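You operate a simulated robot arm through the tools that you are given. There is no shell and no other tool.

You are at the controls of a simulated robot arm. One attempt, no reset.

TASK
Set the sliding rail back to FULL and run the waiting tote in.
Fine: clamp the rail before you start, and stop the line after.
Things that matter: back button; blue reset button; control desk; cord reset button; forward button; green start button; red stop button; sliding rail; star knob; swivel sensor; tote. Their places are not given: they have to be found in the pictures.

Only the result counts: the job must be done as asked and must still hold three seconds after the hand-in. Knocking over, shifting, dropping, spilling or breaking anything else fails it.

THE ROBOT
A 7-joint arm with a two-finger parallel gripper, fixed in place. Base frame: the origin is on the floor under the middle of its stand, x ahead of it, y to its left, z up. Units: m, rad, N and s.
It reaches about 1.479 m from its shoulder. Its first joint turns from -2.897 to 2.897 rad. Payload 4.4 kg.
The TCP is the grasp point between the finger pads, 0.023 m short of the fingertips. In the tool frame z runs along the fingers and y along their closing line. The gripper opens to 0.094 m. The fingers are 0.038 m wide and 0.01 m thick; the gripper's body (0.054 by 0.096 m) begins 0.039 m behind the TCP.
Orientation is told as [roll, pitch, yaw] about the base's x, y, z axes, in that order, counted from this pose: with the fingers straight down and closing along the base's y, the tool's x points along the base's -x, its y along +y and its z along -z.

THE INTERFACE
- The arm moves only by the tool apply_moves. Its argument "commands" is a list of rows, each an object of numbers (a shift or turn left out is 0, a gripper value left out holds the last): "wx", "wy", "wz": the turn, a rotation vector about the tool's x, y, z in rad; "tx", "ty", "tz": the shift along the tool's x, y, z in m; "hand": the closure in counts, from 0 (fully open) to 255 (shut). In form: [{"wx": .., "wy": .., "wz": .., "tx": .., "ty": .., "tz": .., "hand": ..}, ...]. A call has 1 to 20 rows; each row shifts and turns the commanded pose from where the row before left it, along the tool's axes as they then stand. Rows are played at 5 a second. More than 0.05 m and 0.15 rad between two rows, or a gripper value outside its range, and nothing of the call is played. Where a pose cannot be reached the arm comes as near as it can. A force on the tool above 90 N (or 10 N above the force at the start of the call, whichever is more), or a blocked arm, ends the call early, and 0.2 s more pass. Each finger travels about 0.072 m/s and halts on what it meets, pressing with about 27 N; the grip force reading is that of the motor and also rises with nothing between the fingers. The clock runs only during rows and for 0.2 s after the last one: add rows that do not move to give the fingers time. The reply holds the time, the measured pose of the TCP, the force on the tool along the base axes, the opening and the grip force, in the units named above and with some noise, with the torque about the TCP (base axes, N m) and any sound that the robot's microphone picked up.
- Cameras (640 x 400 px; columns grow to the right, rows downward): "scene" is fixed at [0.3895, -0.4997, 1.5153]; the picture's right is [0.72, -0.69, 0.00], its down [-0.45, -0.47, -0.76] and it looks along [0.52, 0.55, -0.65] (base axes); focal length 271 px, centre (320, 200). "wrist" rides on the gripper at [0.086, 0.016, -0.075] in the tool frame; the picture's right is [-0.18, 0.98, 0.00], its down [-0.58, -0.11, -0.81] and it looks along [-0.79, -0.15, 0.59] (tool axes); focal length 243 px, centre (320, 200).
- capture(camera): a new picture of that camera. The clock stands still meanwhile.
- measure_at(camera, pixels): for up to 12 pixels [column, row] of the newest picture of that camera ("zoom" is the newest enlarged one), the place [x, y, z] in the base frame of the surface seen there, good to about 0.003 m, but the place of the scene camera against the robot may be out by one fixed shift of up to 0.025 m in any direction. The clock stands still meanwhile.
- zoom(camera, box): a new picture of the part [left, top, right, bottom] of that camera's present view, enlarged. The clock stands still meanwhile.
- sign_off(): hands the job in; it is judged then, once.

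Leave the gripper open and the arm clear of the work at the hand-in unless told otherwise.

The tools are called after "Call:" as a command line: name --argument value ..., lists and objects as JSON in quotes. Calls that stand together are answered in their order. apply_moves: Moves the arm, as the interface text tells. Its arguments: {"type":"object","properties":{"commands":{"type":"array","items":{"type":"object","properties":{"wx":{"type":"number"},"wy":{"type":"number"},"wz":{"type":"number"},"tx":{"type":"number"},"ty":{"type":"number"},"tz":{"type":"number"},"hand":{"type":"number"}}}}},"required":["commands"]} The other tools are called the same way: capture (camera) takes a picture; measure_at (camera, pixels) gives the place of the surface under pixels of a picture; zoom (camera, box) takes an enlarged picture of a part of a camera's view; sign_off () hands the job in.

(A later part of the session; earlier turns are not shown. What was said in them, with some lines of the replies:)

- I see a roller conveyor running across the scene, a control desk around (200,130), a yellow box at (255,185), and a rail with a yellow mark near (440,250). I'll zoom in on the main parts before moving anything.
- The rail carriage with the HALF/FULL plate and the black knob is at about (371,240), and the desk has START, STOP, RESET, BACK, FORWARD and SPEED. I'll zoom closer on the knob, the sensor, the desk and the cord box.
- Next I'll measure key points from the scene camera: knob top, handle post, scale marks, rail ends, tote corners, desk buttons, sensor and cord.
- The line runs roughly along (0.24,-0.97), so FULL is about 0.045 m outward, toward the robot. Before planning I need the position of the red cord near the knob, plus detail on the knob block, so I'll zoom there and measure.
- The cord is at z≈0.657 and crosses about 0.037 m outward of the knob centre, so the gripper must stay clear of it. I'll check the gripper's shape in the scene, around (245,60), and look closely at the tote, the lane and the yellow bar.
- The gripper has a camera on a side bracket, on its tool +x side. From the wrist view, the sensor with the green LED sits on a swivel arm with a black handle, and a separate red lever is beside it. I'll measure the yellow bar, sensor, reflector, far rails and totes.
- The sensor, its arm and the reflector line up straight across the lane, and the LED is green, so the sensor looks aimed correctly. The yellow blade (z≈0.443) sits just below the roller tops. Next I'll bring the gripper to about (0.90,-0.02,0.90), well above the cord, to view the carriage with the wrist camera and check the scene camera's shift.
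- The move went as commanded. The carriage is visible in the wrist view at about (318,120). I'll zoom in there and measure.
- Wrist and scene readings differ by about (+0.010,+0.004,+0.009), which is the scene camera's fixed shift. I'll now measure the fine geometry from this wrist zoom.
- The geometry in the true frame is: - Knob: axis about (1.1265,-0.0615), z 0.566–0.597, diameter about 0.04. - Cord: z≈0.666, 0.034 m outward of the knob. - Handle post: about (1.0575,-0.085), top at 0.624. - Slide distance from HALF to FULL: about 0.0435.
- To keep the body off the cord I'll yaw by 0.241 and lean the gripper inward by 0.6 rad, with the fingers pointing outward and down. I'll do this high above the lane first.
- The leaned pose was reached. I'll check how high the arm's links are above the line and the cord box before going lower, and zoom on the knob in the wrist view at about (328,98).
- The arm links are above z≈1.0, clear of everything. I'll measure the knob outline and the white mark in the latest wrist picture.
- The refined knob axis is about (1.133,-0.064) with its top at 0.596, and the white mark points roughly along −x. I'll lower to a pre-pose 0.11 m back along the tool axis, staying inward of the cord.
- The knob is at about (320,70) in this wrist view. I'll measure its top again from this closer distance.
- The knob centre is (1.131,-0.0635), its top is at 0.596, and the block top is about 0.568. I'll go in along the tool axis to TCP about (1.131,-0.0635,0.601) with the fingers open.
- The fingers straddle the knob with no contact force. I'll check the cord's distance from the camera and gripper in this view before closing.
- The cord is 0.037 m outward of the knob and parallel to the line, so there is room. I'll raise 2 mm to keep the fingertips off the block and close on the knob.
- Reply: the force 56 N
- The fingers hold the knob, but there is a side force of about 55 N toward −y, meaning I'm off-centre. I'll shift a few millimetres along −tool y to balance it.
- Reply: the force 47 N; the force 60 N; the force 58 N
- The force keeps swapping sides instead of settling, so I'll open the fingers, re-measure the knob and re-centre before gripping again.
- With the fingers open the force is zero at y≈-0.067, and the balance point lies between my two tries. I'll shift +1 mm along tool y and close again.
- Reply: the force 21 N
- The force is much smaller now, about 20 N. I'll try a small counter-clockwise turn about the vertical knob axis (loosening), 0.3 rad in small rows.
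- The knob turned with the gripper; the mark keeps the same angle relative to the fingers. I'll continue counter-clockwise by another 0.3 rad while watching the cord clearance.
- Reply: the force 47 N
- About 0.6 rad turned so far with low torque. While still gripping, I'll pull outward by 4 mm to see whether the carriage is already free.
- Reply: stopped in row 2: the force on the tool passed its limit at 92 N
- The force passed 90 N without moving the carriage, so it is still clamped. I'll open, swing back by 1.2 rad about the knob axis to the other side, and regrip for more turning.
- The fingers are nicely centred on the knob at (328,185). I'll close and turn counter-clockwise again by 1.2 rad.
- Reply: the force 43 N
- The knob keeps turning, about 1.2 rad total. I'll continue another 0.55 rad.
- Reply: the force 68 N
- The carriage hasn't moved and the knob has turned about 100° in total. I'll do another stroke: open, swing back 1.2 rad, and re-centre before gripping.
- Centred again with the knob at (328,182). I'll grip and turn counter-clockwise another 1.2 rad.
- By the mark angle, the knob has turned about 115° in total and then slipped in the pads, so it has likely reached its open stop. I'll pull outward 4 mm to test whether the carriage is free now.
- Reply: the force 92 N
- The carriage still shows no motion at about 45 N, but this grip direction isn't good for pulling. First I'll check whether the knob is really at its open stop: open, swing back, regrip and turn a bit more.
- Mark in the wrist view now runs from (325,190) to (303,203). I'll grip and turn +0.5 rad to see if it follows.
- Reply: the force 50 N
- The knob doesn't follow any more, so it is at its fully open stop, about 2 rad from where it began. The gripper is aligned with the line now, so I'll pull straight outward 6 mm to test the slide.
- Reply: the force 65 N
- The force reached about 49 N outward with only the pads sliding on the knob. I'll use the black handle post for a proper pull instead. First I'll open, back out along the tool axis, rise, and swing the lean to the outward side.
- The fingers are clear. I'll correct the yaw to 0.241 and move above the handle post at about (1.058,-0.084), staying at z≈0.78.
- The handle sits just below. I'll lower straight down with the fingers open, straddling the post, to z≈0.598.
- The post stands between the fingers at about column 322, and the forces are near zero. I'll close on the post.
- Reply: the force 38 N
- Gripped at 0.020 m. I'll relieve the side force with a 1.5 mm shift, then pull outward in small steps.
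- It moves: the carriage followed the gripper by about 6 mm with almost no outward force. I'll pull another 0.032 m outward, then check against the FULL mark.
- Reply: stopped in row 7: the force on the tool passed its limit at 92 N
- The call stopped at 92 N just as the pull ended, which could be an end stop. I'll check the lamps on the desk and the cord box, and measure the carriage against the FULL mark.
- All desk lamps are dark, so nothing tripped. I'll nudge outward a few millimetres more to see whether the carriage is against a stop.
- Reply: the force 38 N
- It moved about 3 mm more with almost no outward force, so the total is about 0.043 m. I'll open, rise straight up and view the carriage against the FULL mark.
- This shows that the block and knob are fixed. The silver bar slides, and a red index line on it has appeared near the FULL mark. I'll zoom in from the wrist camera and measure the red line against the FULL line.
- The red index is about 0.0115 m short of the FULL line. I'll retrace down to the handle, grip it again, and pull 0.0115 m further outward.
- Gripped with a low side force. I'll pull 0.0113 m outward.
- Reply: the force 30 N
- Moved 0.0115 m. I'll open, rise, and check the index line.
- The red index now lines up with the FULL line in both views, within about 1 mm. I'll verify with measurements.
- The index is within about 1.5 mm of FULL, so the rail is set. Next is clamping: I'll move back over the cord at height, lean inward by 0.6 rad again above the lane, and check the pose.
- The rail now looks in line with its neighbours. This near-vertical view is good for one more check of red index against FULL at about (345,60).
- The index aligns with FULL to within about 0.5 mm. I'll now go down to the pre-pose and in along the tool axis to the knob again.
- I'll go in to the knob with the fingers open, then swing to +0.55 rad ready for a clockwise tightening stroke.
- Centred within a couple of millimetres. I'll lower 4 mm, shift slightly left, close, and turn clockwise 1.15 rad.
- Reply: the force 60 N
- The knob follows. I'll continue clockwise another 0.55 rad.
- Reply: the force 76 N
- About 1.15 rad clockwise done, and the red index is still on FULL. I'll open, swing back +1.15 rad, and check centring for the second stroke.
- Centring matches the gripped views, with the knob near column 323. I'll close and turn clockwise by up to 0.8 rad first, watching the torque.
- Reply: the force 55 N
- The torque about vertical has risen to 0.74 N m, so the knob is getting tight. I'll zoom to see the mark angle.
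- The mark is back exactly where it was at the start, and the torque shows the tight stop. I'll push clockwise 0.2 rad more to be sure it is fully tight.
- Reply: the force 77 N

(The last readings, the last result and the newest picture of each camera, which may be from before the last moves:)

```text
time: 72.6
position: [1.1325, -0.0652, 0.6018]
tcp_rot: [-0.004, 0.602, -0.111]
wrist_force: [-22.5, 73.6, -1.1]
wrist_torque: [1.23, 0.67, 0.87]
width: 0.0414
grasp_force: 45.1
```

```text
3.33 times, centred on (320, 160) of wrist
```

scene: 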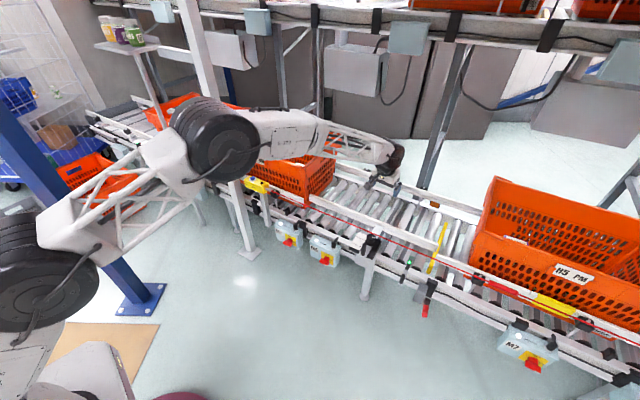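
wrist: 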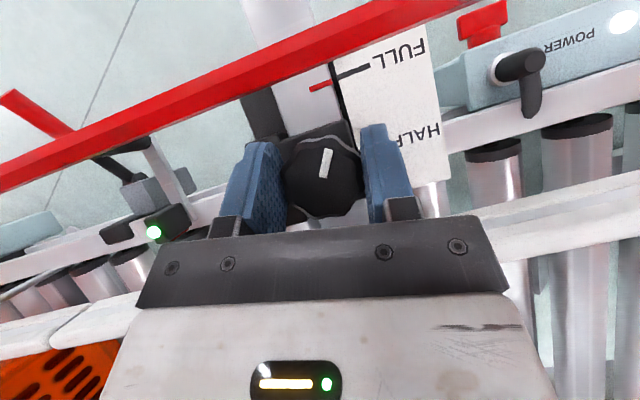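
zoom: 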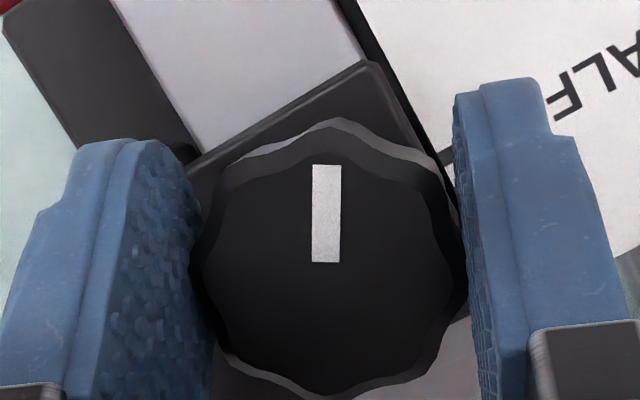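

The knob is hard against its tight stop, with the mark unmoved and slipping at 0.87 N m, and the red index is on FULL. I'll open, back out along the tool axis and rise.

Call:
apply_moves --commands '[{"hand": 0}, {}, {}, {"tz": -0.036}, {"tz": -0.037}, {"tz": -0.037}, {"tx": 0.0226, "tz": -0.033}, {"tx": 0.0226, "tz": -0.033}, {"tx": 0.0226, "tz": -0.033}, {"tx": 0.0226, "tz": -0.033}, {"tx": 0.0226, "tz": -0.033}, {}]'

Call:
zoom --camera "scene" --box '[342, 220, 406, 260]'

Call:
capture --camera "wrist"

```text
time: 75.2
position: [1.1953, -0.0732, 0.8936]
tcp_rot: [-0.003, 0.6, -0.114]
wrist_force: [-0.2, -0.1, 0.2]
wrist_torque: [0.0, -0.03, 0.02]
width: 0.0939
grasp_force: 0.0
```

```text
10.00 times, centred on (374, 240) of scene
```

zoom: 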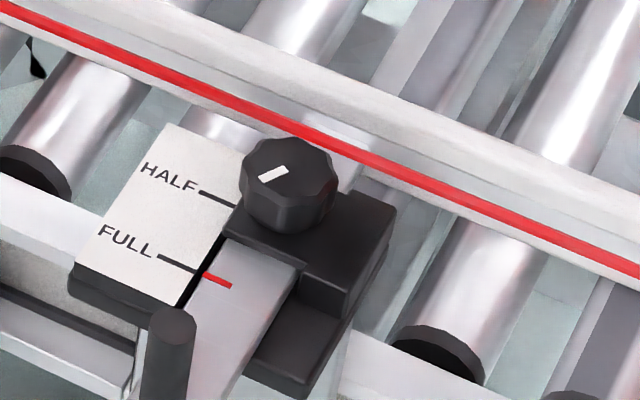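

```text
taken
```

wrist: 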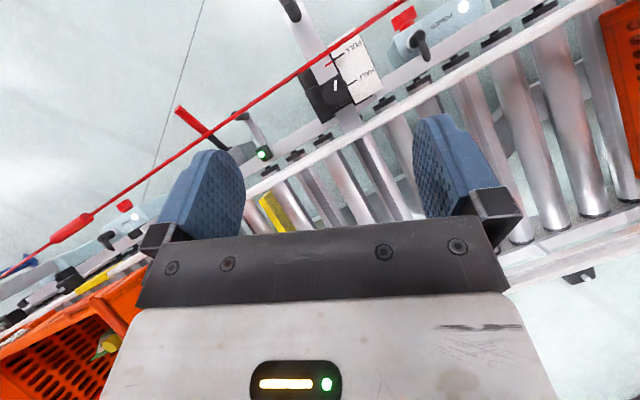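

The knob mark is unchanged and the index is on FULL. Before swinging over to the desk I'll check obstacles: the blue post on the left, the desk's pole and the shelf.

Call:
capture --camera "scene"

Call:
measure_at --camera "scene" --pixels '[[140, 298], [100, 235], [60, 170], [20, 110], [195, 40], [210, 80], [120, 45], [150, 85], [5, 100], [85, 210]]'

```text
taken
```

scene: 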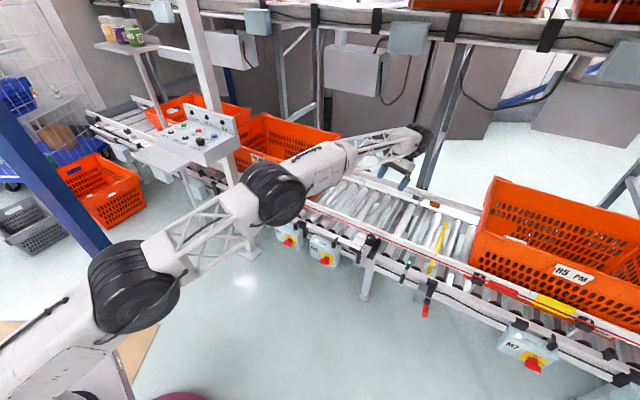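

```text
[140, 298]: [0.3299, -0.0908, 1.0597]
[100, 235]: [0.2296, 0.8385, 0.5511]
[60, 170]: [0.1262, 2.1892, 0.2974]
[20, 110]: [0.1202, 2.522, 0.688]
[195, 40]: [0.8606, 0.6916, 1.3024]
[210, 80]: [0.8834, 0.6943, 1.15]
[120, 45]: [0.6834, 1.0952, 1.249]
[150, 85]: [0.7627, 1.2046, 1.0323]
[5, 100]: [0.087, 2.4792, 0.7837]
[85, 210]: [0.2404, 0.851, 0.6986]
```

The blue post stands near (0.24,0.85) and the desk pole near (0.87,0.69), behind the lamp panel. I'll straighten up to a slight outward lean, fix the yaw, and retreat up to about (0.85,-0.07,1.20).

Call:
apply_moves --commands '[{"wy": -0.1333}, {"wy": -0.1333}, {"wy": -0.1333}, {"wy": -0.1333}, {"wy": -0.1333}, {"wy": -0.1333}, {"wx": -0.0235, "wz": -0.116}, {"wx": -0.0235, "wz": -0.116}, {"wx": -0.0235, "wz": -0.116}, {"tx": 0.0267, "ty": 0.0085, "tz": -0.0366}, {"tx": 0.0267, "ty": 0.0085, "tz": -0.0366}, {"tx": 0.0267, "ty": 0.0085, "tz": -0.0366}, {"tx": 0.0267, "ty": 0.0085, "tz": -0.0366}, {"tx": 0.0267, "ty": 0.0085, "tz": -0.0366}, {"tx": 0.0267, "ty": 0.0085, "tz": -0.0366}, {"tx": 0.0267, "ty": 0.0085, "tz": -0.0366}, {"tx": 0.0267, "ty": 0.0085, "tz": -0.0366}, {"tx": 0.0267, "ty": 0.0085, "tz": -0.0366}, {"tx": 0.0267, "ty": 0.0085, "tz": -0.0366}]'

```text
time: 79.2
position: [0.8467, -0.0698, 1.1992]
tcp_rot: [-0.001, -0.196, 0.244]
wrist_force: [0.0, -0.1, -1.3]
wrist_torque: [0.0, 0.01, 0.04]
width: 0.094
grasp_force: 0.0
```

Now I'll sweep left toward the desk at z≈1.22, closing the fingers on the way so they can press buttons.

Call:
apply_moves --commands '[{"tx": 0.0031, "ty": 0.046, "tz": -0.0022, "hand": 255}, {"tx": 0.0031, "ty": 0.046, "tz": -0.0022}, {"tx": 0.0031, "ty": 0.046, "tz": -0.0022}, {"tx": 0.0031, "ty": 0.046, "tz": -0.0022}, {"tx": 0.0031, "ty": 0.046, "tz": -0.0022}, {"tx": 0.0031, "ty": 0.046, "tz": -0.0022}, {"tx": 0.0031, "ty": 0.046, "tz": -0.0022}, {"tx": 0.0031, "ty": 0.046, "tz": -0.0022}, {"tx": 0.0031, "ty": 0.046, "tz": -0.0022}, {"tx": 0.0031, "ty": 0.046, "tz": -0.0022}, {"tx": 0.0031, "ty": 0.046, "tz": -0.0022}, {"tx": 0.0031, "ty": 0.046, "tz": -0.0022}, {"tx": 0.0031, "ty": 0.046, "tz": -0.0022}]'

Call:
capture --camera "wrist"

Call:
capture --camera "scene"

```text
time: 82.0
position: [0.6621, 0.4988, 1.2213]
tcp_rot: [-0.001, -0.2, 0.243]
wrist_force: [-0.6, 0.0, 0.8]
wrist_torque: [-0.02, -0.01, 0.0]
width: 0.0002
grasp_force: 26.8
```

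```text
taken
```

wrist: 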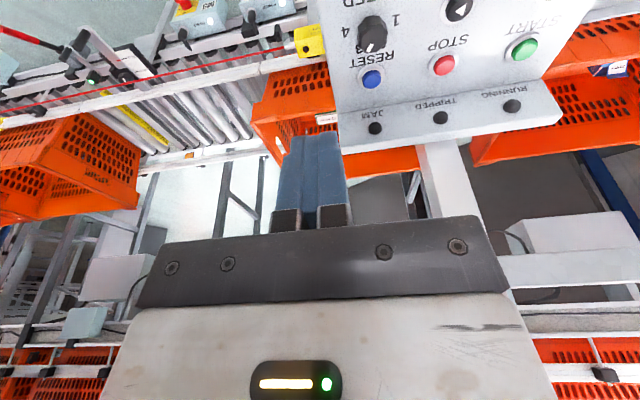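

```text
taken
```

scene: 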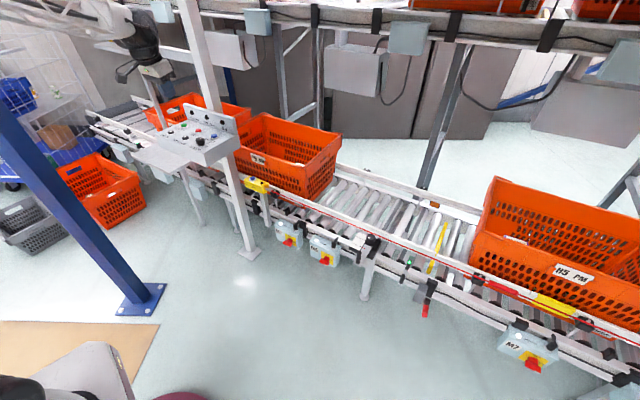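

The desk is well seen in the wrist view: START (525,48), STOP (443,64), RESET (372,78), FORWARD (460,8). I'll zoom and measure these.

Call:
zoom --camera "wrist" --box '[320, 0, 560, 150]'

Call:
measure_at --camera "wrist" --pixels '[[525, 48], [443, 64], [372, 78], [460, 8], [372, 33], [512, 106], [441, 118], [376, 128], [490, 60], [410, 75], [440, 140], [440, 108]]'

```text
2.67 times, centred on (440, 75) of wrist
```

zoom: 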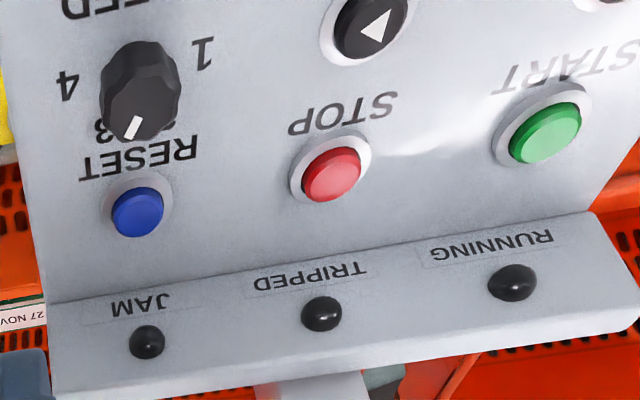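

```text
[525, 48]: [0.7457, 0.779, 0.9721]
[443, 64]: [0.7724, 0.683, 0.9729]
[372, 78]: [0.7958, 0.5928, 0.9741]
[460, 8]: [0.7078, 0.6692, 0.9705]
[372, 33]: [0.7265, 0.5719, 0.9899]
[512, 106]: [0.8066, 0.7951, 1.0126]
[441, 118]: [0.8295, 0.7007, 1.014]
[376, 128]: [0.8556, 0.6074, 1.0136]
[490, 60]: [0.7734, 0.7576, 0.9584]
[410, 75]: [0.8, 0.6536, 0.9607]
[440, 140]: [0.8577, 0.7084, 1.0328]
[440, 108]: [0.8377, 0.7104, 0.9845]
```

Buttons in the true frame are START (0.746,0.779), STOP (0.772,0.683), RESET (0.796,0.593) and FORWARD (0.708,0.669), tops at about 0.972, with the desk plate at 0.959. The FORWARD arrow points toward the rail side, as wanted. I'll move to hover over START at z≈1.05.

Call:
apply_moves --commands '[{"tx": -0.0157, "ty": 0.0315, "tz": 0.0249}, {"tx": -0.0157, "ty": 0.0315, "tz": 0.0249}, {"tx": -0.0157, "ty": 0.0315, "tz": 0.0249}, {"tx": -0.0157, "ty": 0.0315, "tz": 0.0249}, {"tx": -0.0157, "ty": 0.0315, "tz": 0.0249}, {"tx": -0.0157, "ty": 0.0315, "tz": 0.0249}, {"tx": -0.0157, "ty": 0.0315, "tz": 0.0249}, {"tx": -0.0157, "ty": 0.0315, "tz": 0.0249}, {}]'

Call:
capture --camera "wrist"

Call:
capture --camera "scene"

```text
time: 84.0
position: [0.7586, 0.7824, 1.0479]
tcp_rot: [-0.003, -0.198, 0.245]
wrist_force: [0.4, 0.5, 0.3]
wrist_torque: [0.01, -0.03, 0.0]
width: 0.0
grasp_force: 27.1
```

```text
taken
```

wrist: 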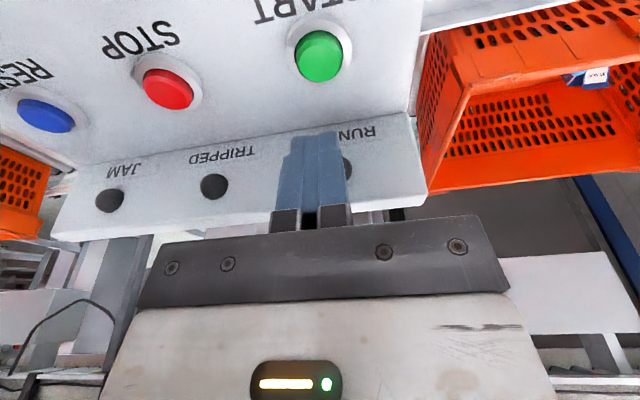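

```text
taken
```

scene: 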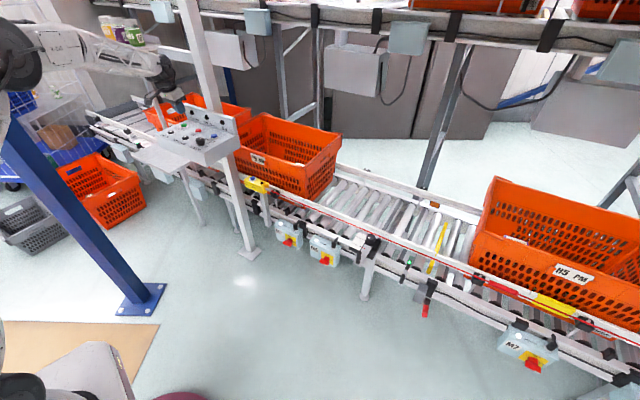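

The hover is good: START is at (318,56), right ahead of the fingertips. I'll re-measure START and STOP from here.

Call:
measure_at --camera "wrist" --pixels '[[318, 56], [295, 58], [341, 54], [318, 36], [318, 78], [168, 88], [145, 90], [190, 88], [45, 115], [345, 60], [318, 100], [240, 80]]'

```text
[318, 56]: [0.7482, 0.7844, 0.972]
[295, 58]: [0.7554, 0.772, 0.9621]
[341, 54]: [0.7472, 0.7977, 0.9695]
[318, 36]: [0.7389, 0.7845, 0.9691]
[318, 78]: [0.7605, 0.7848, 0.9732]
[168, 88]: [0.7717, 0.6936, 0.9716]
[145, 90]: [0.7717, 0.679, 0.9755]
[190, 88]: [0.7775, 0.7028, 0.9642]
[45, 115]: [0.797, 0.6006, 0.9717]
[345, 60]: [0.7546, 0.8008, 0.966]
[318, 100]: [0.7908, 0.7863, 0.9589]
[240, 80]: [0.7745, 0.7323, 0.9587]
```

START centre is about (0.7475,0.782). I'll come down to just above it, then press in the next call.

Call:
apply_moves --commands '[{"tx": 0.003, "ty": 0.0021, "tz": 0.03}, {"tx": 0.0034, "tz": 0.0167}, {}]'

Call:
capture --camera "wrist"

Call:
zoom --camera "scene" --box '[152, 90, 248, 170]'

```text
time: 84.8
position: [0.7614, 0.7863, 0.9996]
tcp_rot: [-0.003, -0.196, 0.243]
wrist_force: [0.0, 0.4, 0.8]
wrist_torque: [0.02, -0.03, -0.03]
width: 0.0001
grasp_force: 27.6
```

```text
taken
```

wrist: 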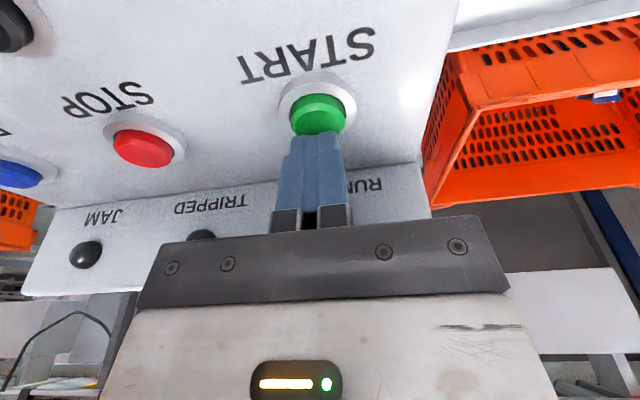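

```text
5.00 times, centred on (200, 130) of scene
```

zoom: 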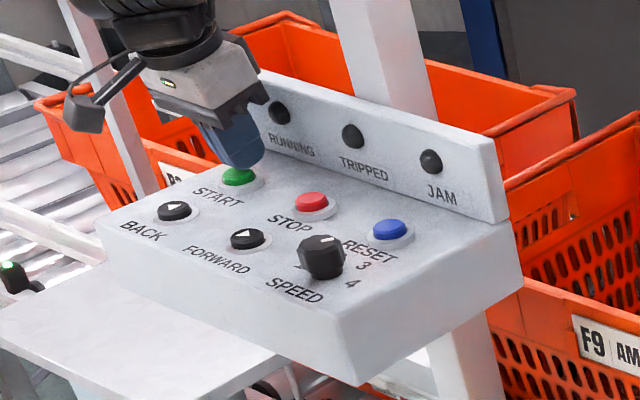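

The fingertip edge is over the inward half of START. I'll shift 6 mm outward and press down gently, watching the force.

Call:
apply_moves --commands '[{"tx": 0.0059, "tz": -0.0012}, {"tx": 0.0008, "tz": 0.0039}, {"tx": 0.0008, "tz": 0.0039}]'

Call:
zoom --camera "scene" --box '[152, 90, 248, 170]'

```text
time: 85.6
position: [0.7539, 0.7827, 0.9935]
tcp_rot: [-0.003, -0.198, 0.244]
wrist_force: [-0.1, 2.3, 4.2]
wrist_torque: [0.0, 0.01, -0.02]
width: 0.0
grasp_force: 27.2
heard: click
```

```text
5.00 times, centred on (200, 130) of scene
```

zoom: 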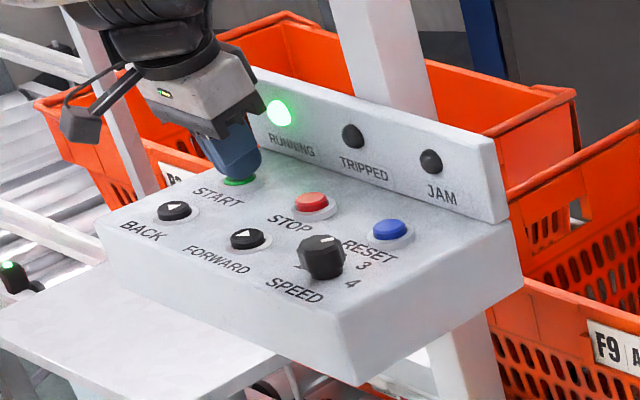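

A click was heard and RUNNING is lit green. I'll lift off and move straight over to hover above STOP, then check how far the tote has gone.

Call:
apply_moves --commands '[{"tx": -0.005, "tz": -0.0245}, {"tx": -0.0007, "ty": -0.0484}, {"tx": -0.0007, "ty": -0.0484}]'

Call:
capture --camera "scene"

Call:
capture --camera "wrist"

```text
time: 86.4
position: [0.78, 0.688, 1.0175]
tcp_rot: [-0.003, -0.196, 0.246]
wrist_force: [0.1, 0.2, 0.0]
wrist_torque: [-0.01, -0.02, 0.0]
width: 0.0001
grasp_force: 27.4
```

```text
taken
```

scene: 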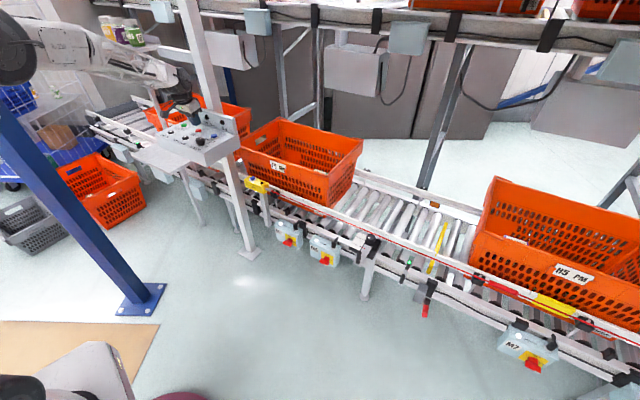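

```text
taken
```

wrist: 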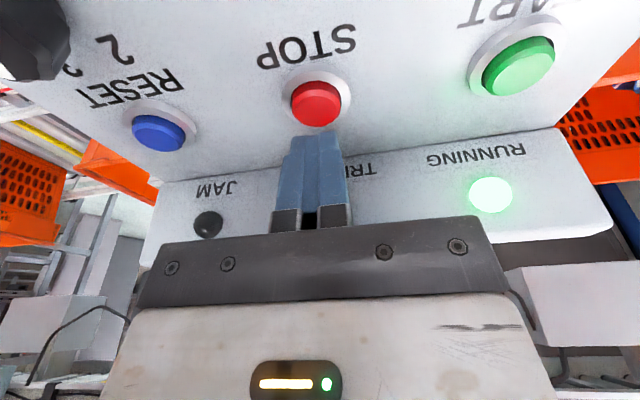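

The tote is moving forward. I'll measure its front and the gap to H5.

Call:
measure_at --camera "scene" --pixels '[[361, 142], [330, 180], [328, 205], [345, 185], [491, 182], [472, 240], [475, 262], [480, 200], [240, 150], [415, 247], [300, 160]]'

Call:
zoom --camera "scene" --box '[230, 100, 500, 300]'

```text
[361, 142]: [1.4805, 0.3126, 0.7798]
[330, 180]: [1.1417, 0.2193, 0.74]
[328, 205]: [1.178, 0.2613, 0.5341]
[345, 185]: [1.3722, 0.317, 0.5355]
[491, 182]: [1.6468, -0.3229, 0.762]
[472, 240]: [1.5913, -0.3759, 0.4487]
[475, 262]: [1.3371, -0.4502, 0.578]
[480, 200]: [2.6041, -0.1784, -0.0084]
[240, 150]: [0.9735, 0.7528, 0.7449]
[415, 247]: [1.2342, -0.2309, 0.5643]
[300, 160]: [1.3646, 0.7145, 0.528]
```

```text
2.00 times, centred on (365, 200) of scene
```

zoom: 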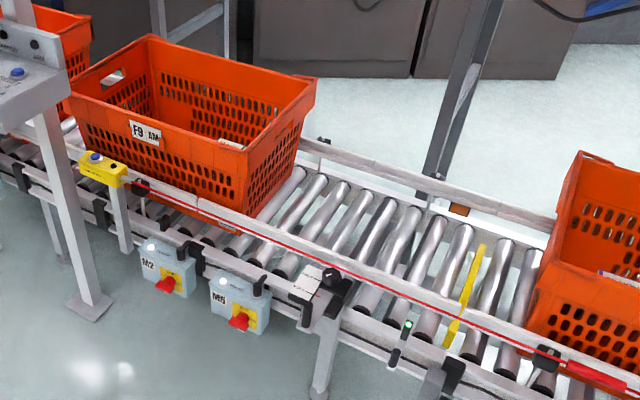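

The tote moves at roughly 0.15 m/s. Its front rim is at t≈0.06 along the line, with the sensor at 0.52 and H5's rim at 0.71. I'll lower to just above STOP and wait 1 s, then look.

Call:
apply_moves --commands '[{"tx": 0.0042, "tz": 0.0142}, {}, {}, {}]'

Call:
capture --camera "scene"

Call:
capture --camera "wrist"

```text
time: 87.4
position: [0.7773, 0.6895, 1.0024]
tcp_rot: [-0.003, -0.199, 0.245]
wrist_force: [-0.5, 0.2, -0.5]
wrist_torque: [0.0, 0.0, -0.01]
width: 0.0
grasp_force: 27.3
```

```text
taken
```

scene: 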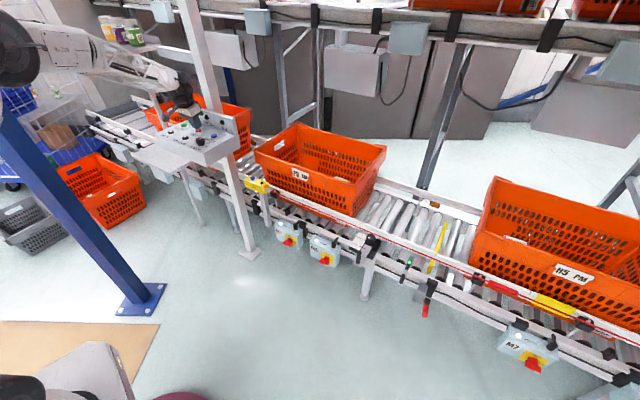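

```text
taken
```

wrist: 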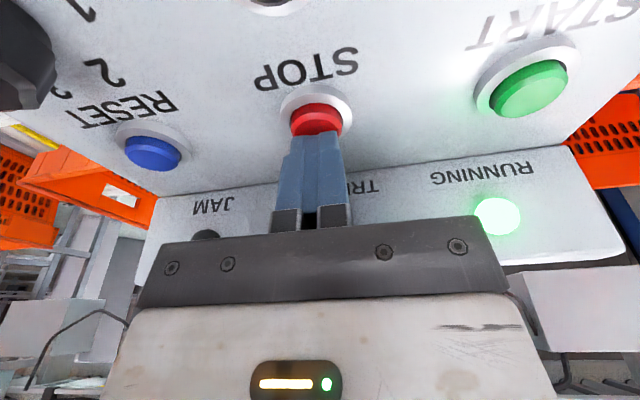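

The tote is passing along the rail smoothly. The fingertip is over STOP. I'll measure the tote's front again.

Call:
measure_at --camera "scene" --pixels '[[385, 148], [358, 195], [378, 165], [355, 215], [491, 182], [490, 230], [255, 155], [372, 175]]'

Call:
zoom --camera "scene" --box '[240, 110, 500, 290]'

```text
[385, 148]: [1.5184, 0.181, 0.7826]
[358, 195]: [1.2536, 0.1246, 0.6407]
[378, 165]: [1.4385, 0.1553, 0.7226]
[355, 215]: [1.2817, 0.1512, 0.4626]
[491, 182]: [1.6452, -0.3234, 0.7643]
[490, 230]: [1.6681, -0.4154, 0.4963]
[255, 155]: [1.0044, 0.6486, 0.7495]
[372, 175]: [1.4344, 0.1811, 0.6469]
```

```text
2.22 times, centred on (370, 200) of scene
```

zoom: 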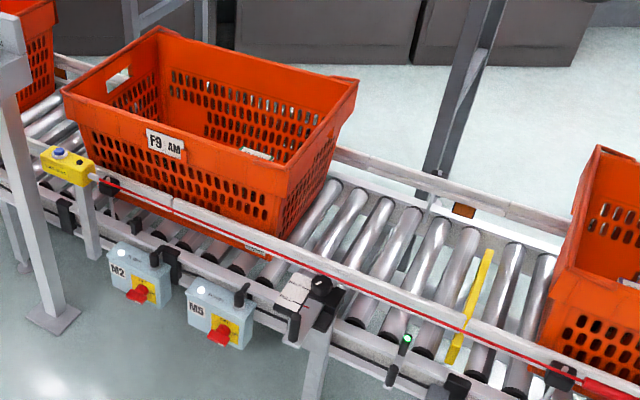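

The speed is about 0.137 m/s, with the front rim at t≈0.187. The sensor should be reached in about 2.6 s and H5 in about 3.8 s. I'll wait 2.0 s and look again.

Call:
apply_moves --commands '[{"tx": 0.0025, "tz": -0.0005}, {}, {}, {}, {}, {}, {}, {}, {}]'

Call:
capture --camera "scene"

Call:
zoom --camera "scene" --box '[340, 130, 520, 300]'

```text
time: 89.4
position: [0.7757, 0.689, 1.0025]
tcp_rot: [-0.001, -0.2, 0.244]
wrist_force: [0.3, -0.6, 0.2]
wrist_torque: [-0.01, 0.0, -0.01]
width: 0.0
grasp_force: 26.6
```

```text
taken
```

scene: 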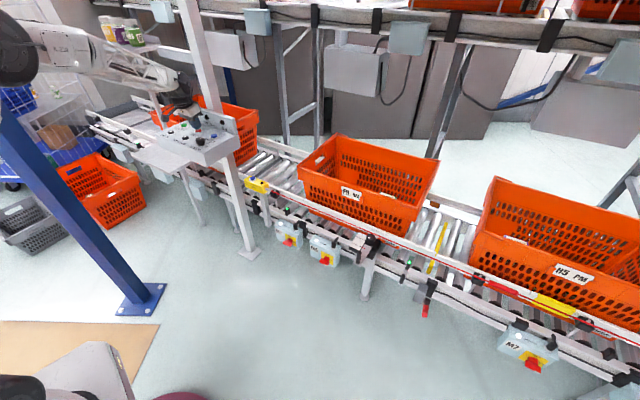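

```text
2.35 times, centred on (430, 215) of scene
```

zoom: 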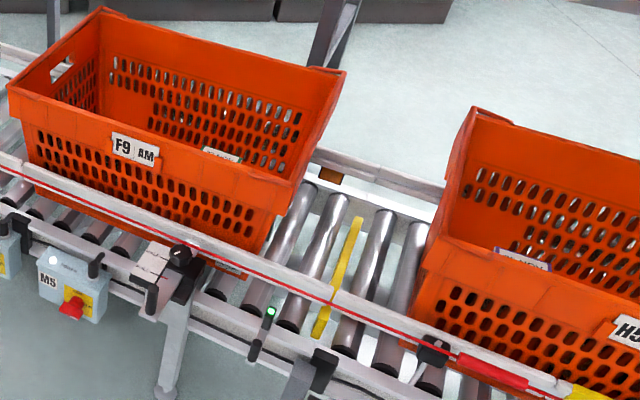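

The tote front is close to the sensor beam and the LED is still green. I'll measure once more.

Call:
measure_at --camera "scene" --pixels '[[437, 161], [407, 230], [415, 215], [410, 225], [491, 182], [256, 108], [250, 120], [473, 240]]'

Call:
zoom --camera "scene" --box '[130, 80, 290, 200]'

```text
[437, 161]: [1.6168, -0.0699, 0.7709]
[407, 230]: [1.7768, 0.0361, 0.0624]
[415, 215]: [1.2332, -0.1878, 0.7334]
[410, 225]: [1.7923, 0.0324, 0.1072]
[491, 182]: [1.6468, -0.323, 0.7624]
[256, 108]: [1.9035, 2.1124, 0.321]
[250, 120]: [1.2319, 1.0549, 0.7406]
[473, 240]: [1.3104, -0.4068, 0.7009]
```

```text
3.33 times, centred on (210, 140) of scene
```

zoom: 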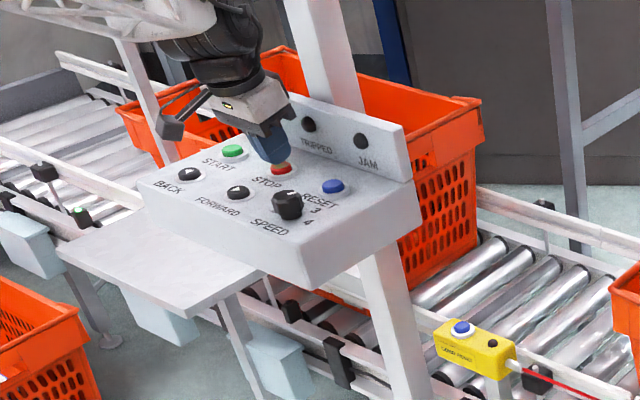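

The front rim is at t≈0.46, so the beam should break in about 0.6 s. I'll wait 0.6 s.

Call:
apply_moves --commands '[{}, {}]'

Call:
capture --camera "scene"

Call:
zoom --camera "scene" --box '[340, 130, 520, 300]'

```text
time: 90.0
position: [0.7766, 0.6881, 1.0039]
tcp_rot: [-0.003, -0.2, 0.244]
wrist_force: [0.1, 0.8, 0.9]
wrist_torque: [-0.01, 0.01, -0.01]
width: 0.0
grasp_force: 26.4
```

```text
taken
```

scene: 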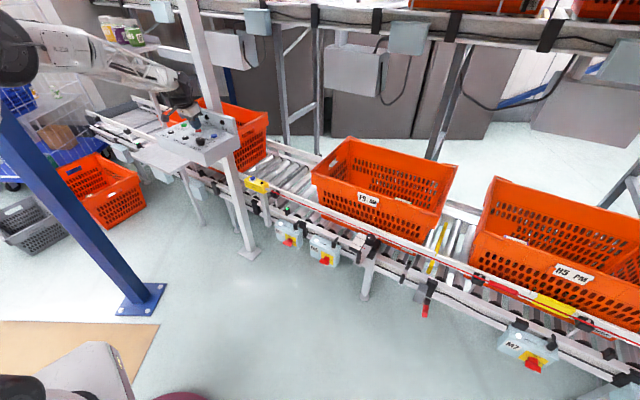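

```text
2.35 times, centred on (430, 215) of scene
```

zoom: 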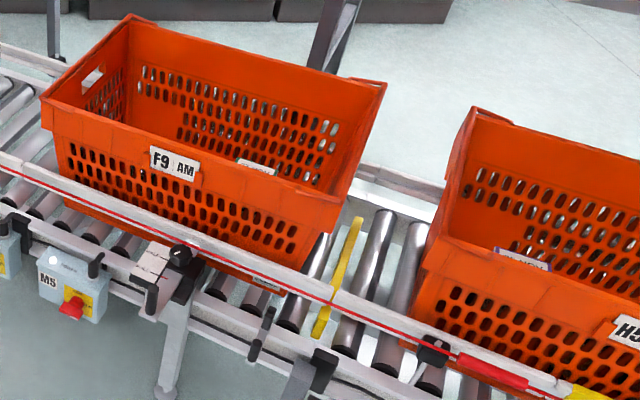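

The sensor LED has gone dark, so the beam is broken. I'll check the desk lamps and the tote front before deciding to press STOP.

Call:
zoom --camera "scene" --box '[152, 90, 248, 170]'

Call:
capture --camera "wrist"

Call:
measure_at --camera "scene" --pixels '[[455, 168], [435, 220], [436, 215], [440, 230], [433, 262], [441, 232], [491, 182], [312, 178]]'

```text
5.00 times, centred on (200, 130) of scene
```

zoom: 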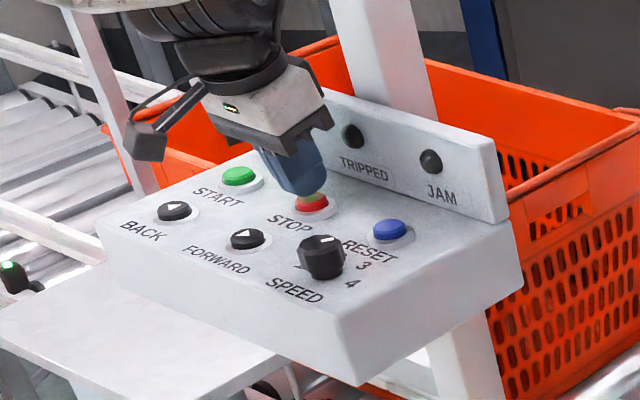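

```text
taken
```

wrist: 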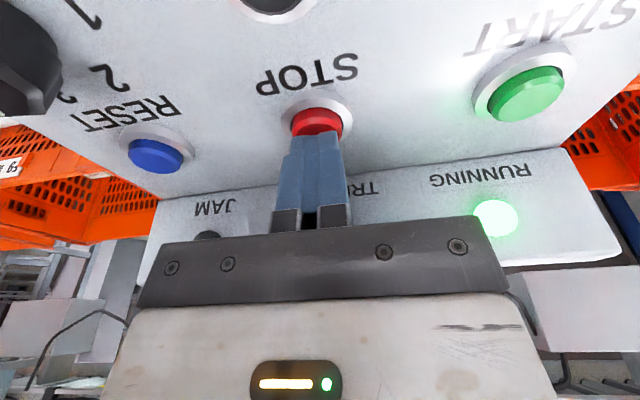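

```text
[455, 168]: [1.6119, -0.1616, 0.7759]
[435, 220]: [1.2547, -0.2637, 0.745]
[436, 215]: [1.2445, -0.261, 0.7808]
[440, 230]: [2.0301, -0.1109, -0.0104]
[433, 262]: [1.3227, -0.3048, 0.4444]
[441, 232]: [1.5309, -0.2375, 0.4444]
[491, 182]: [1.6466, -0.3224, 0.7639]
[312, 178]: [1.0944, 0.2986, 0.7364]
```

The line is still running, with the rim at t≈0.55 and H5's rim at 0.707. The tote now sits past the rail entry and in the sensor beam, so I'll press STOP now.

Call:
apply_moves --commands '[{"tx": 0.0022, "tz": 0.0108}]'

Call:
capture --camera "scene"

Call:
capture --camera "wrist"

```text
time: 90.4
position: [0.7751, 0.6883, 0.993]
tcp_rot: [-0.001, -0.199, 0.243]
wrist_force: [-2.0, 1.7, 4.3]
wrist_torque: [0.02, 0.09, -0.04]
width: 0.0
grasp_force: 26.7
heard: click
```

```text
taken
```

scene: 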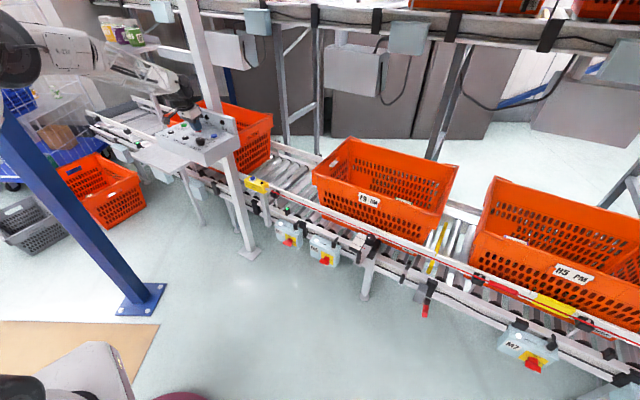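

```text
taken
```

wrist: 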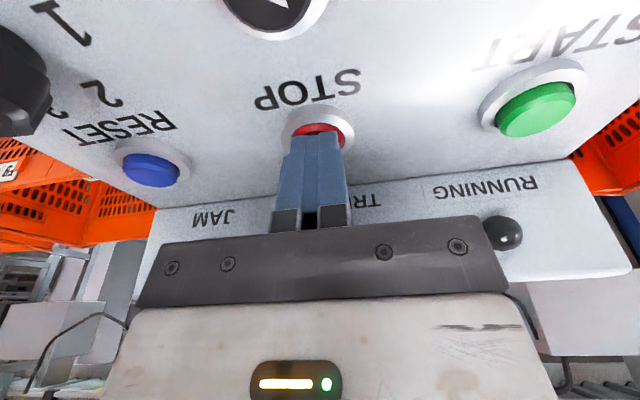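

A click was heard and the RUNNING lamp is off. I'll lift off the button and check that the tote is at rest.

Call:
apply_moves --commands '[{"tx": -0.006, "tz": -0.0294}, {"tx": -0.006, "tz": -0.0294}, {}, {}]'

Call:
capture --camera "scene"

Call:
measure_at --camera "scene" --pixels '[[457, 168], [437, 220], [491, 182], [313, 178], [270, 112], [440, 232]]'

Call:
zoom --camera "scene" --box '[340, 130, 520, 300]'

```text
time: 91.4
position: [0.775, 0.6892, 1.0534]
tcp_rot: [-0.001, -0.198, 0.247]
wrist_force: [0.4, 0.6, -0.1]
wrist_torque: [0.01, 0.02, 0.02]
width: 0.0
grasp_force: 26.9
```

```text
taken
```

scene: 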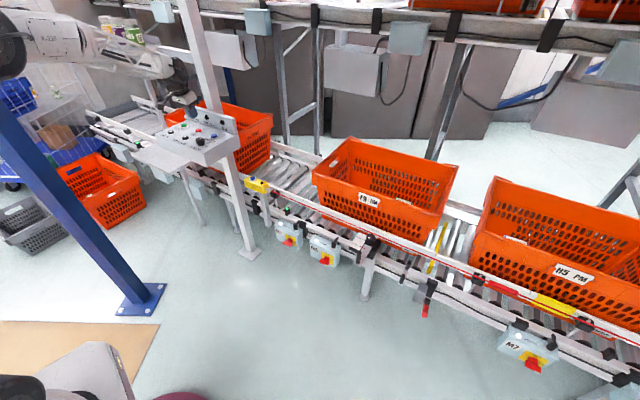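

```text
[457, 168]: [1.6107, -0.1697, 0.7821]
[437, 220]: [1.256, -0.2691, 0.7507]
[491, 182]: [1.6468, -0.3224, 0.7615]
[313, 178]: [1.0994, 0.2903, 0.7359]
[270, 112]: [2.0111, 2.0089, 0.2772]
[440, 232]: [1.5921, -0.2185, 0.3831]
```

```text
2.35 times, centred on (430, 215) of scene
```

zoom: 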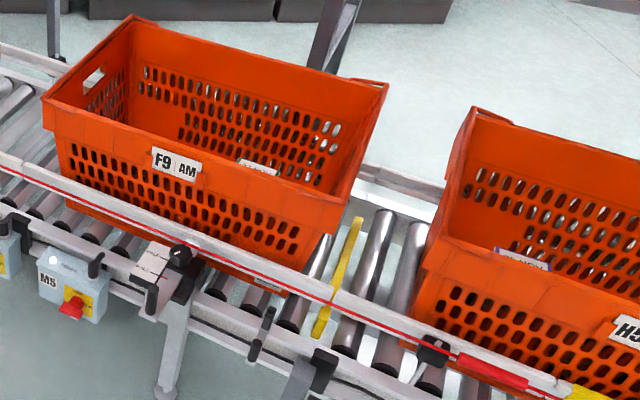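

The tote is at rest with its rim at t≈0.555, and the sensor LED is dark (blocked). I'll check how far past the beam the front wall actually is and confirm the lamp states.

Call:
zoom --camera "scene" --box '[390, 200, 470, 290]'

Call:
measure_at --camera "scene" --pixels '[[428, 226], [425, 235], [422, 243], [419, 250], [430, 230], [434, 225], [437, 235], [409, 262], [411, 258], [440, 222], [445, 205], [448, 195]]'

Call:
zoom --camera "scene" --box '[152, 90, 248, 170]'

```text
4.44 times, centred on (430, 245) of scene
```

zoom: 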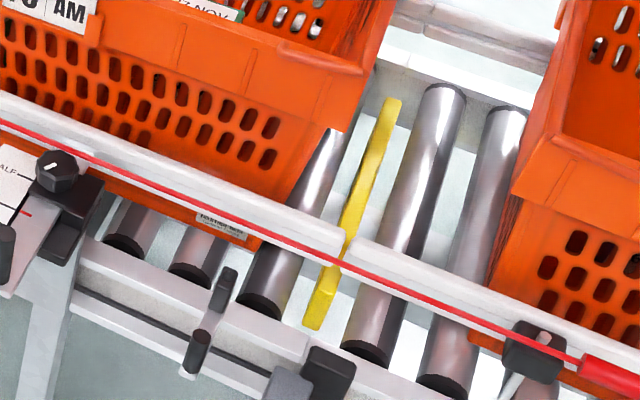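

```text
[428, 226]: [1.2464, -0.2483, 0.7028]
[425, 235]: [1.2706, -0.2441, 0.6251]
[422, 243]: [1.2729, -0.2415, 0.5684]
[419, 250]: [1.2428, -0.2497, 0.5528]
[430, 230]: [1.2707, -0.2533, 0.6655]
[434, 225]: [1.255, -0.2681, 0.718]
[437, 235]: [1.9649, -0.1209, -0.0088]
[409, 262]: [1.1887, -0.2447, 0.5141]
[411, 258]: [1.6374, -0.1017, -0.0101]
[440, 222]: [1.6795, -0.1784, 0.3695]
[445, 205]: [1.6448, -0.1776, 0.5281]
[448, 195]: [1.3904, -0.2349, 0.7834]
```

```text
5.00 times, centred on (200, 130) of scene
```

zoom: 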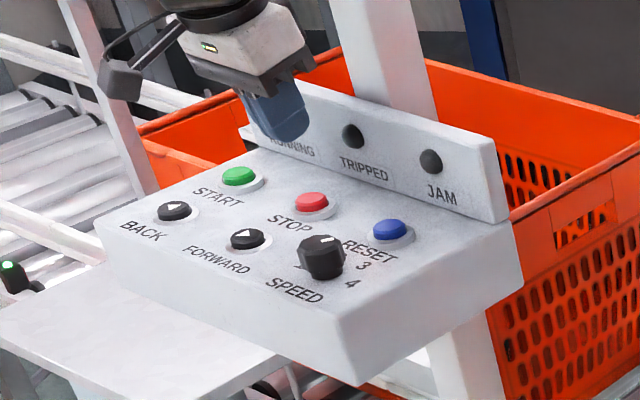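

The front wall is only about 1.3 cm past the beam and is just blocking it. The room runs from there to H5's rim at 0.707, so the current position is only marginally "in". A short extra run of about 0.08 m would put it in the middle of that room. I'll go back above START and do a quick START→STOP.

Call:
apply_moves --commands '[{"tx": -0.0009, "ty": 0.0479}, {"tx": -0.0009, "ty": 0.0479}, {"tx": 0.0052, "tz": 0.0257}, {"tx": 0.0052, "tz": 0.0257}, {}]'

Call:
capture --camera "wrist"

Call:
capture --camera "scene"

```text
time: 92.6
position: [0.7518, 0.7811, 0.9984]
tcp_rot: [-0.002, -0.198, 0.244]
wrist_force: [0.3, -0.5, 0.1]
wrist_torque: [0.03, 0.03, -0.03]
width: 0.0
grasp_force: 27.0
```

```text
taken
```

wrist: 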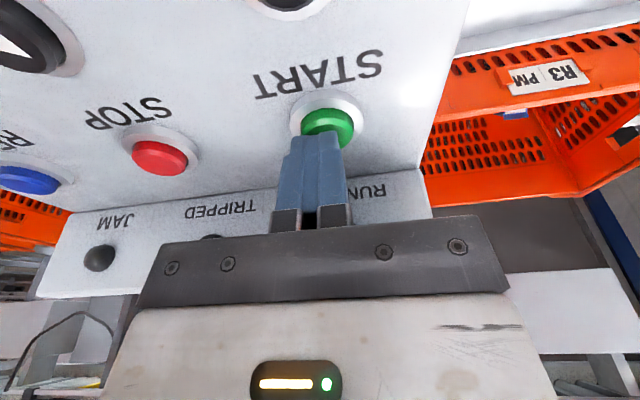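

```text
taken
```

scene: 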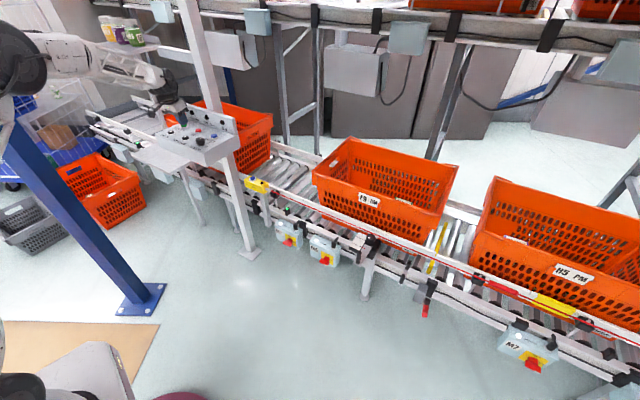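

START is slightly to the right of the fingertip, so I'll align 3 mm. Then in one call: press START, lift, slide over 0.1 m, and press STOP about 0.6 s later.

Call:
apply_moves --commands '[{"ty": 0.003}, {"tx": 0.0013, "tz": 0.0064}, {"tx": -0.0036, "ty": -0.0444, "tz": -0.0151}, {"tx": -0.0005, "ty": -0.0444, "tz": 0.0001}, {"tx": 0.0031, "ty": -0.0099, "tz": 0.0152}, {"tx": 0.0002, "tz": 0.001}]'

Call:
capture --camera "wrist"

Call:
capture --camera "scene"

```text
time: 94.0
position: [0.7786, 0.6896, 0.9924]
tcp_rot: [-0.003, -0.199, 0.243]
wrist_force: [-2.1, -1.4, 6.1]
wrist_torque: [-0.06, 0.13, 0.06]
width: 0.0003
grasp_force: 27.1
heard: click, click
```

```text
taken
```

wrist: 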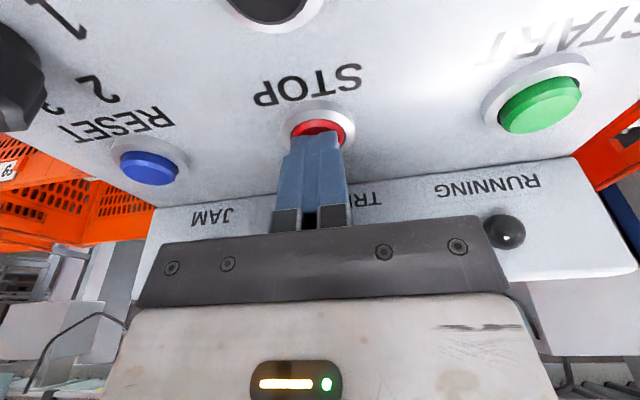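

```text
taken
```

scene: 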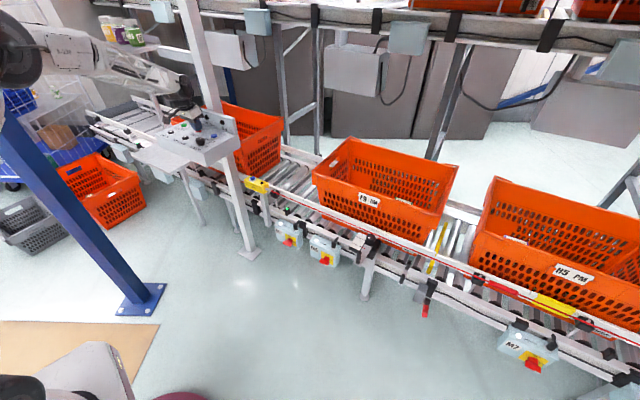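

Two clicks were heard and the RUNNING lamp is off. The tote in front didn't move at all: its zone holds it at the blocked sensor, so that is the proper "in" position, and only the tote behind crept forward. I'll lift away, open the fingers, and retreat to a clear pose.

Call:
apply_moves --commands '[{"tx": -0.006, "tz": -0.0294}, {"tx": -0.006, "tz": -0.0294}, {"tx": 0.0206, "ty": -0.026, "tz": -0.0331}, {"tx": 0.0206, "ty": -0.026, "tz": -0.0331}, {"tx": 0.0206, "ty": -0.026, "tz": -0.0331}, {"tx": 0.0206, "ty": -0.026, "tz": -0.0331}, {"tx": 0.0206, "ty": -0.026, "tz": -0.0331}, {"tx": 0.0206, "ty": -0.026, "tz": -0.0331}, {"tx": 0.0057, "ty": -0.0447, "tz": -0.0063, "hand": 0}, {"tx": 0.0057, "ty": -0.0447, "tz": -0.0063}, {"tx": 0.0057, "ty": -0.0447, "tz": -0.0063}, {"tx": 0.0057, "ty": -0.0447, "tz": -0.0063}, {"tx": 0.0057, "ty": -0.0447, "tz": -0.0063}, {"tx": 0.0057, "ty": -0.0447, "tz": -0.0063}, {"tx": 0.0057, "ty": -0.0447, "tz": -0.0063}, {"tx": 0.0057, "ty": -0.0447, "tz": -0.0063}, {"tx": 0.0057, "ty": -0.0447, "tz": -0.0063}, {"tx": 0.0057, "ty": -0.0447, "tz": -0.0063}, {}]'

Call:
capture --camera "scene"

Call:
capture --camera "wrist"

```text
time: 98.0
position: [0.7026, 0.0516, 1.2736]
tcp_rot: [-0.001, -0.198, 0.244]
wrist_force: [-0.1, -0.1, -0.4]
wrist_torque: [0.02, 0.04, 0.03]
width: 0.0941
grasp_force: 0.1
```

```text
taken
```

scene: 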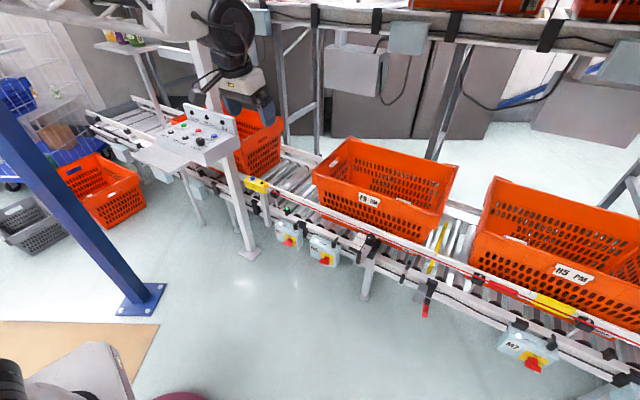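

```text
taken
```

wrist: 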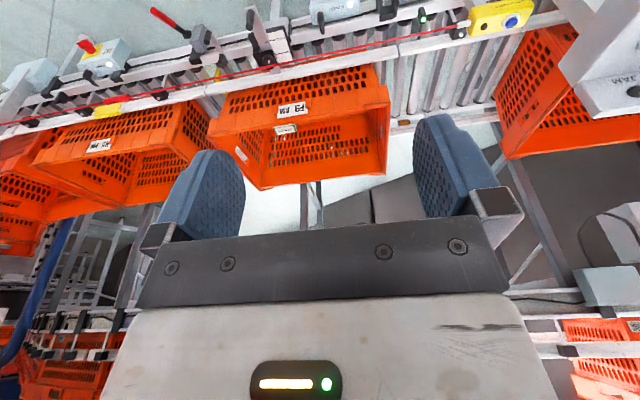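

The arm is clear and the gripper open. I'll do a last check on the lamps, the rail index and knob, the cord box, and the tote.

Call:
zoom --camera "scene" --box '[152, 90, 280, 200]'

Call:
zoom --camera "scene" --box '[342, 220, 406, 260]'

Call:
zoom --camera "scene" --box '[340, 130, 520, 300]'

Call:
measure_at --camera "scene" --pixels '[[457, 168], [437, 220], [491, 182], [313, 178], [280, 118]]'

```text
3.64 times, centred on (216, 145) of scene
```

zoom: 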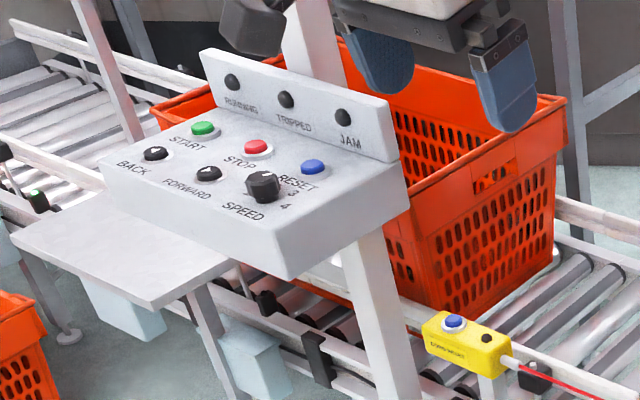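

```text
10.00 times, centred on (374, 240) of scene
```

zoom: 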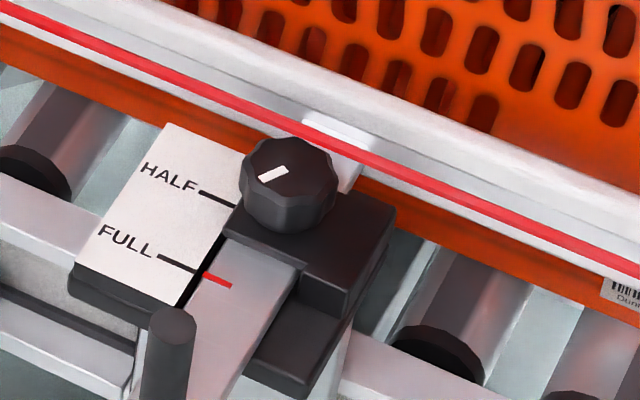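

```text
2.35 times, centred on (430, 215) of scene
```

zoom: 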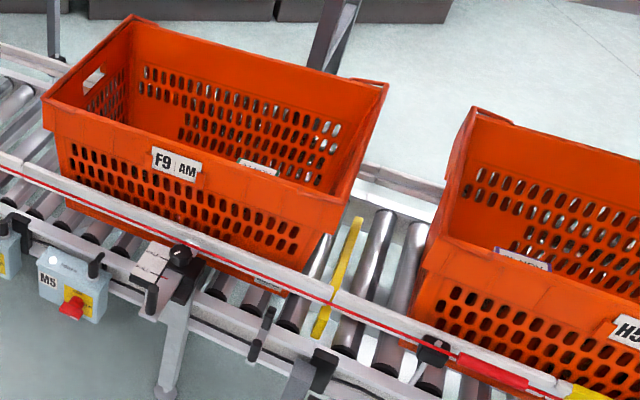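

```text
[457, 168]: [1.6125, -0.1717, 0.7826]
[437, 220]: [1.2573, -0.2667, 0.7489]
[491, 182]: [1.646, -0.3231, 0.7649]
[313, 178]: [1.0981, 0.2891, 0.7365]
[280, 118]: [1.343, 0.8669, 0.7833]
```

Everything checks out:
- **Rail:** the red index is on FULL and the knob is back at its tight stop.
- **Tote:** F9 is at rest alongside the rail, held at the blocked sensor.
- **Other tote:** H5 hasn't moved.
- **Line:** RUNNING, TRIPPED and JAM are all dark, and the cord wasn't tripped.
- **Arm:** clear of the work, gripper open.

I'll hand it in.

Call:
sign_off

```text
The job is handed in.
```

The rail is back at FULL and clamped, tote F9 has been run in, and the line is stopped. I've handed the job in; no verdict on the judging came back.

- **Rail:** the red index on the slide bar lines up with the FULL mark to within about a millimetre. The star knob was turned back to its tight stop before I pressed START.
- **Tote:** F9 sits alongside the rail with its front just past the sensor beam, and its zone holds it there. Tote H5 ahead of it did not move.
- **Line:** I pressed START, ran F9 in and pressed STOP. I then did one more short START–STOP to see if F9 would go further; it stayed put, and only the tote behind crept forward. The RUNNING, TRIPPED and JAM lamps are all dark.
- **Arm:** it is clear of the work with the gripper open. The pull cord was not tripped, and nothing was knocked over.
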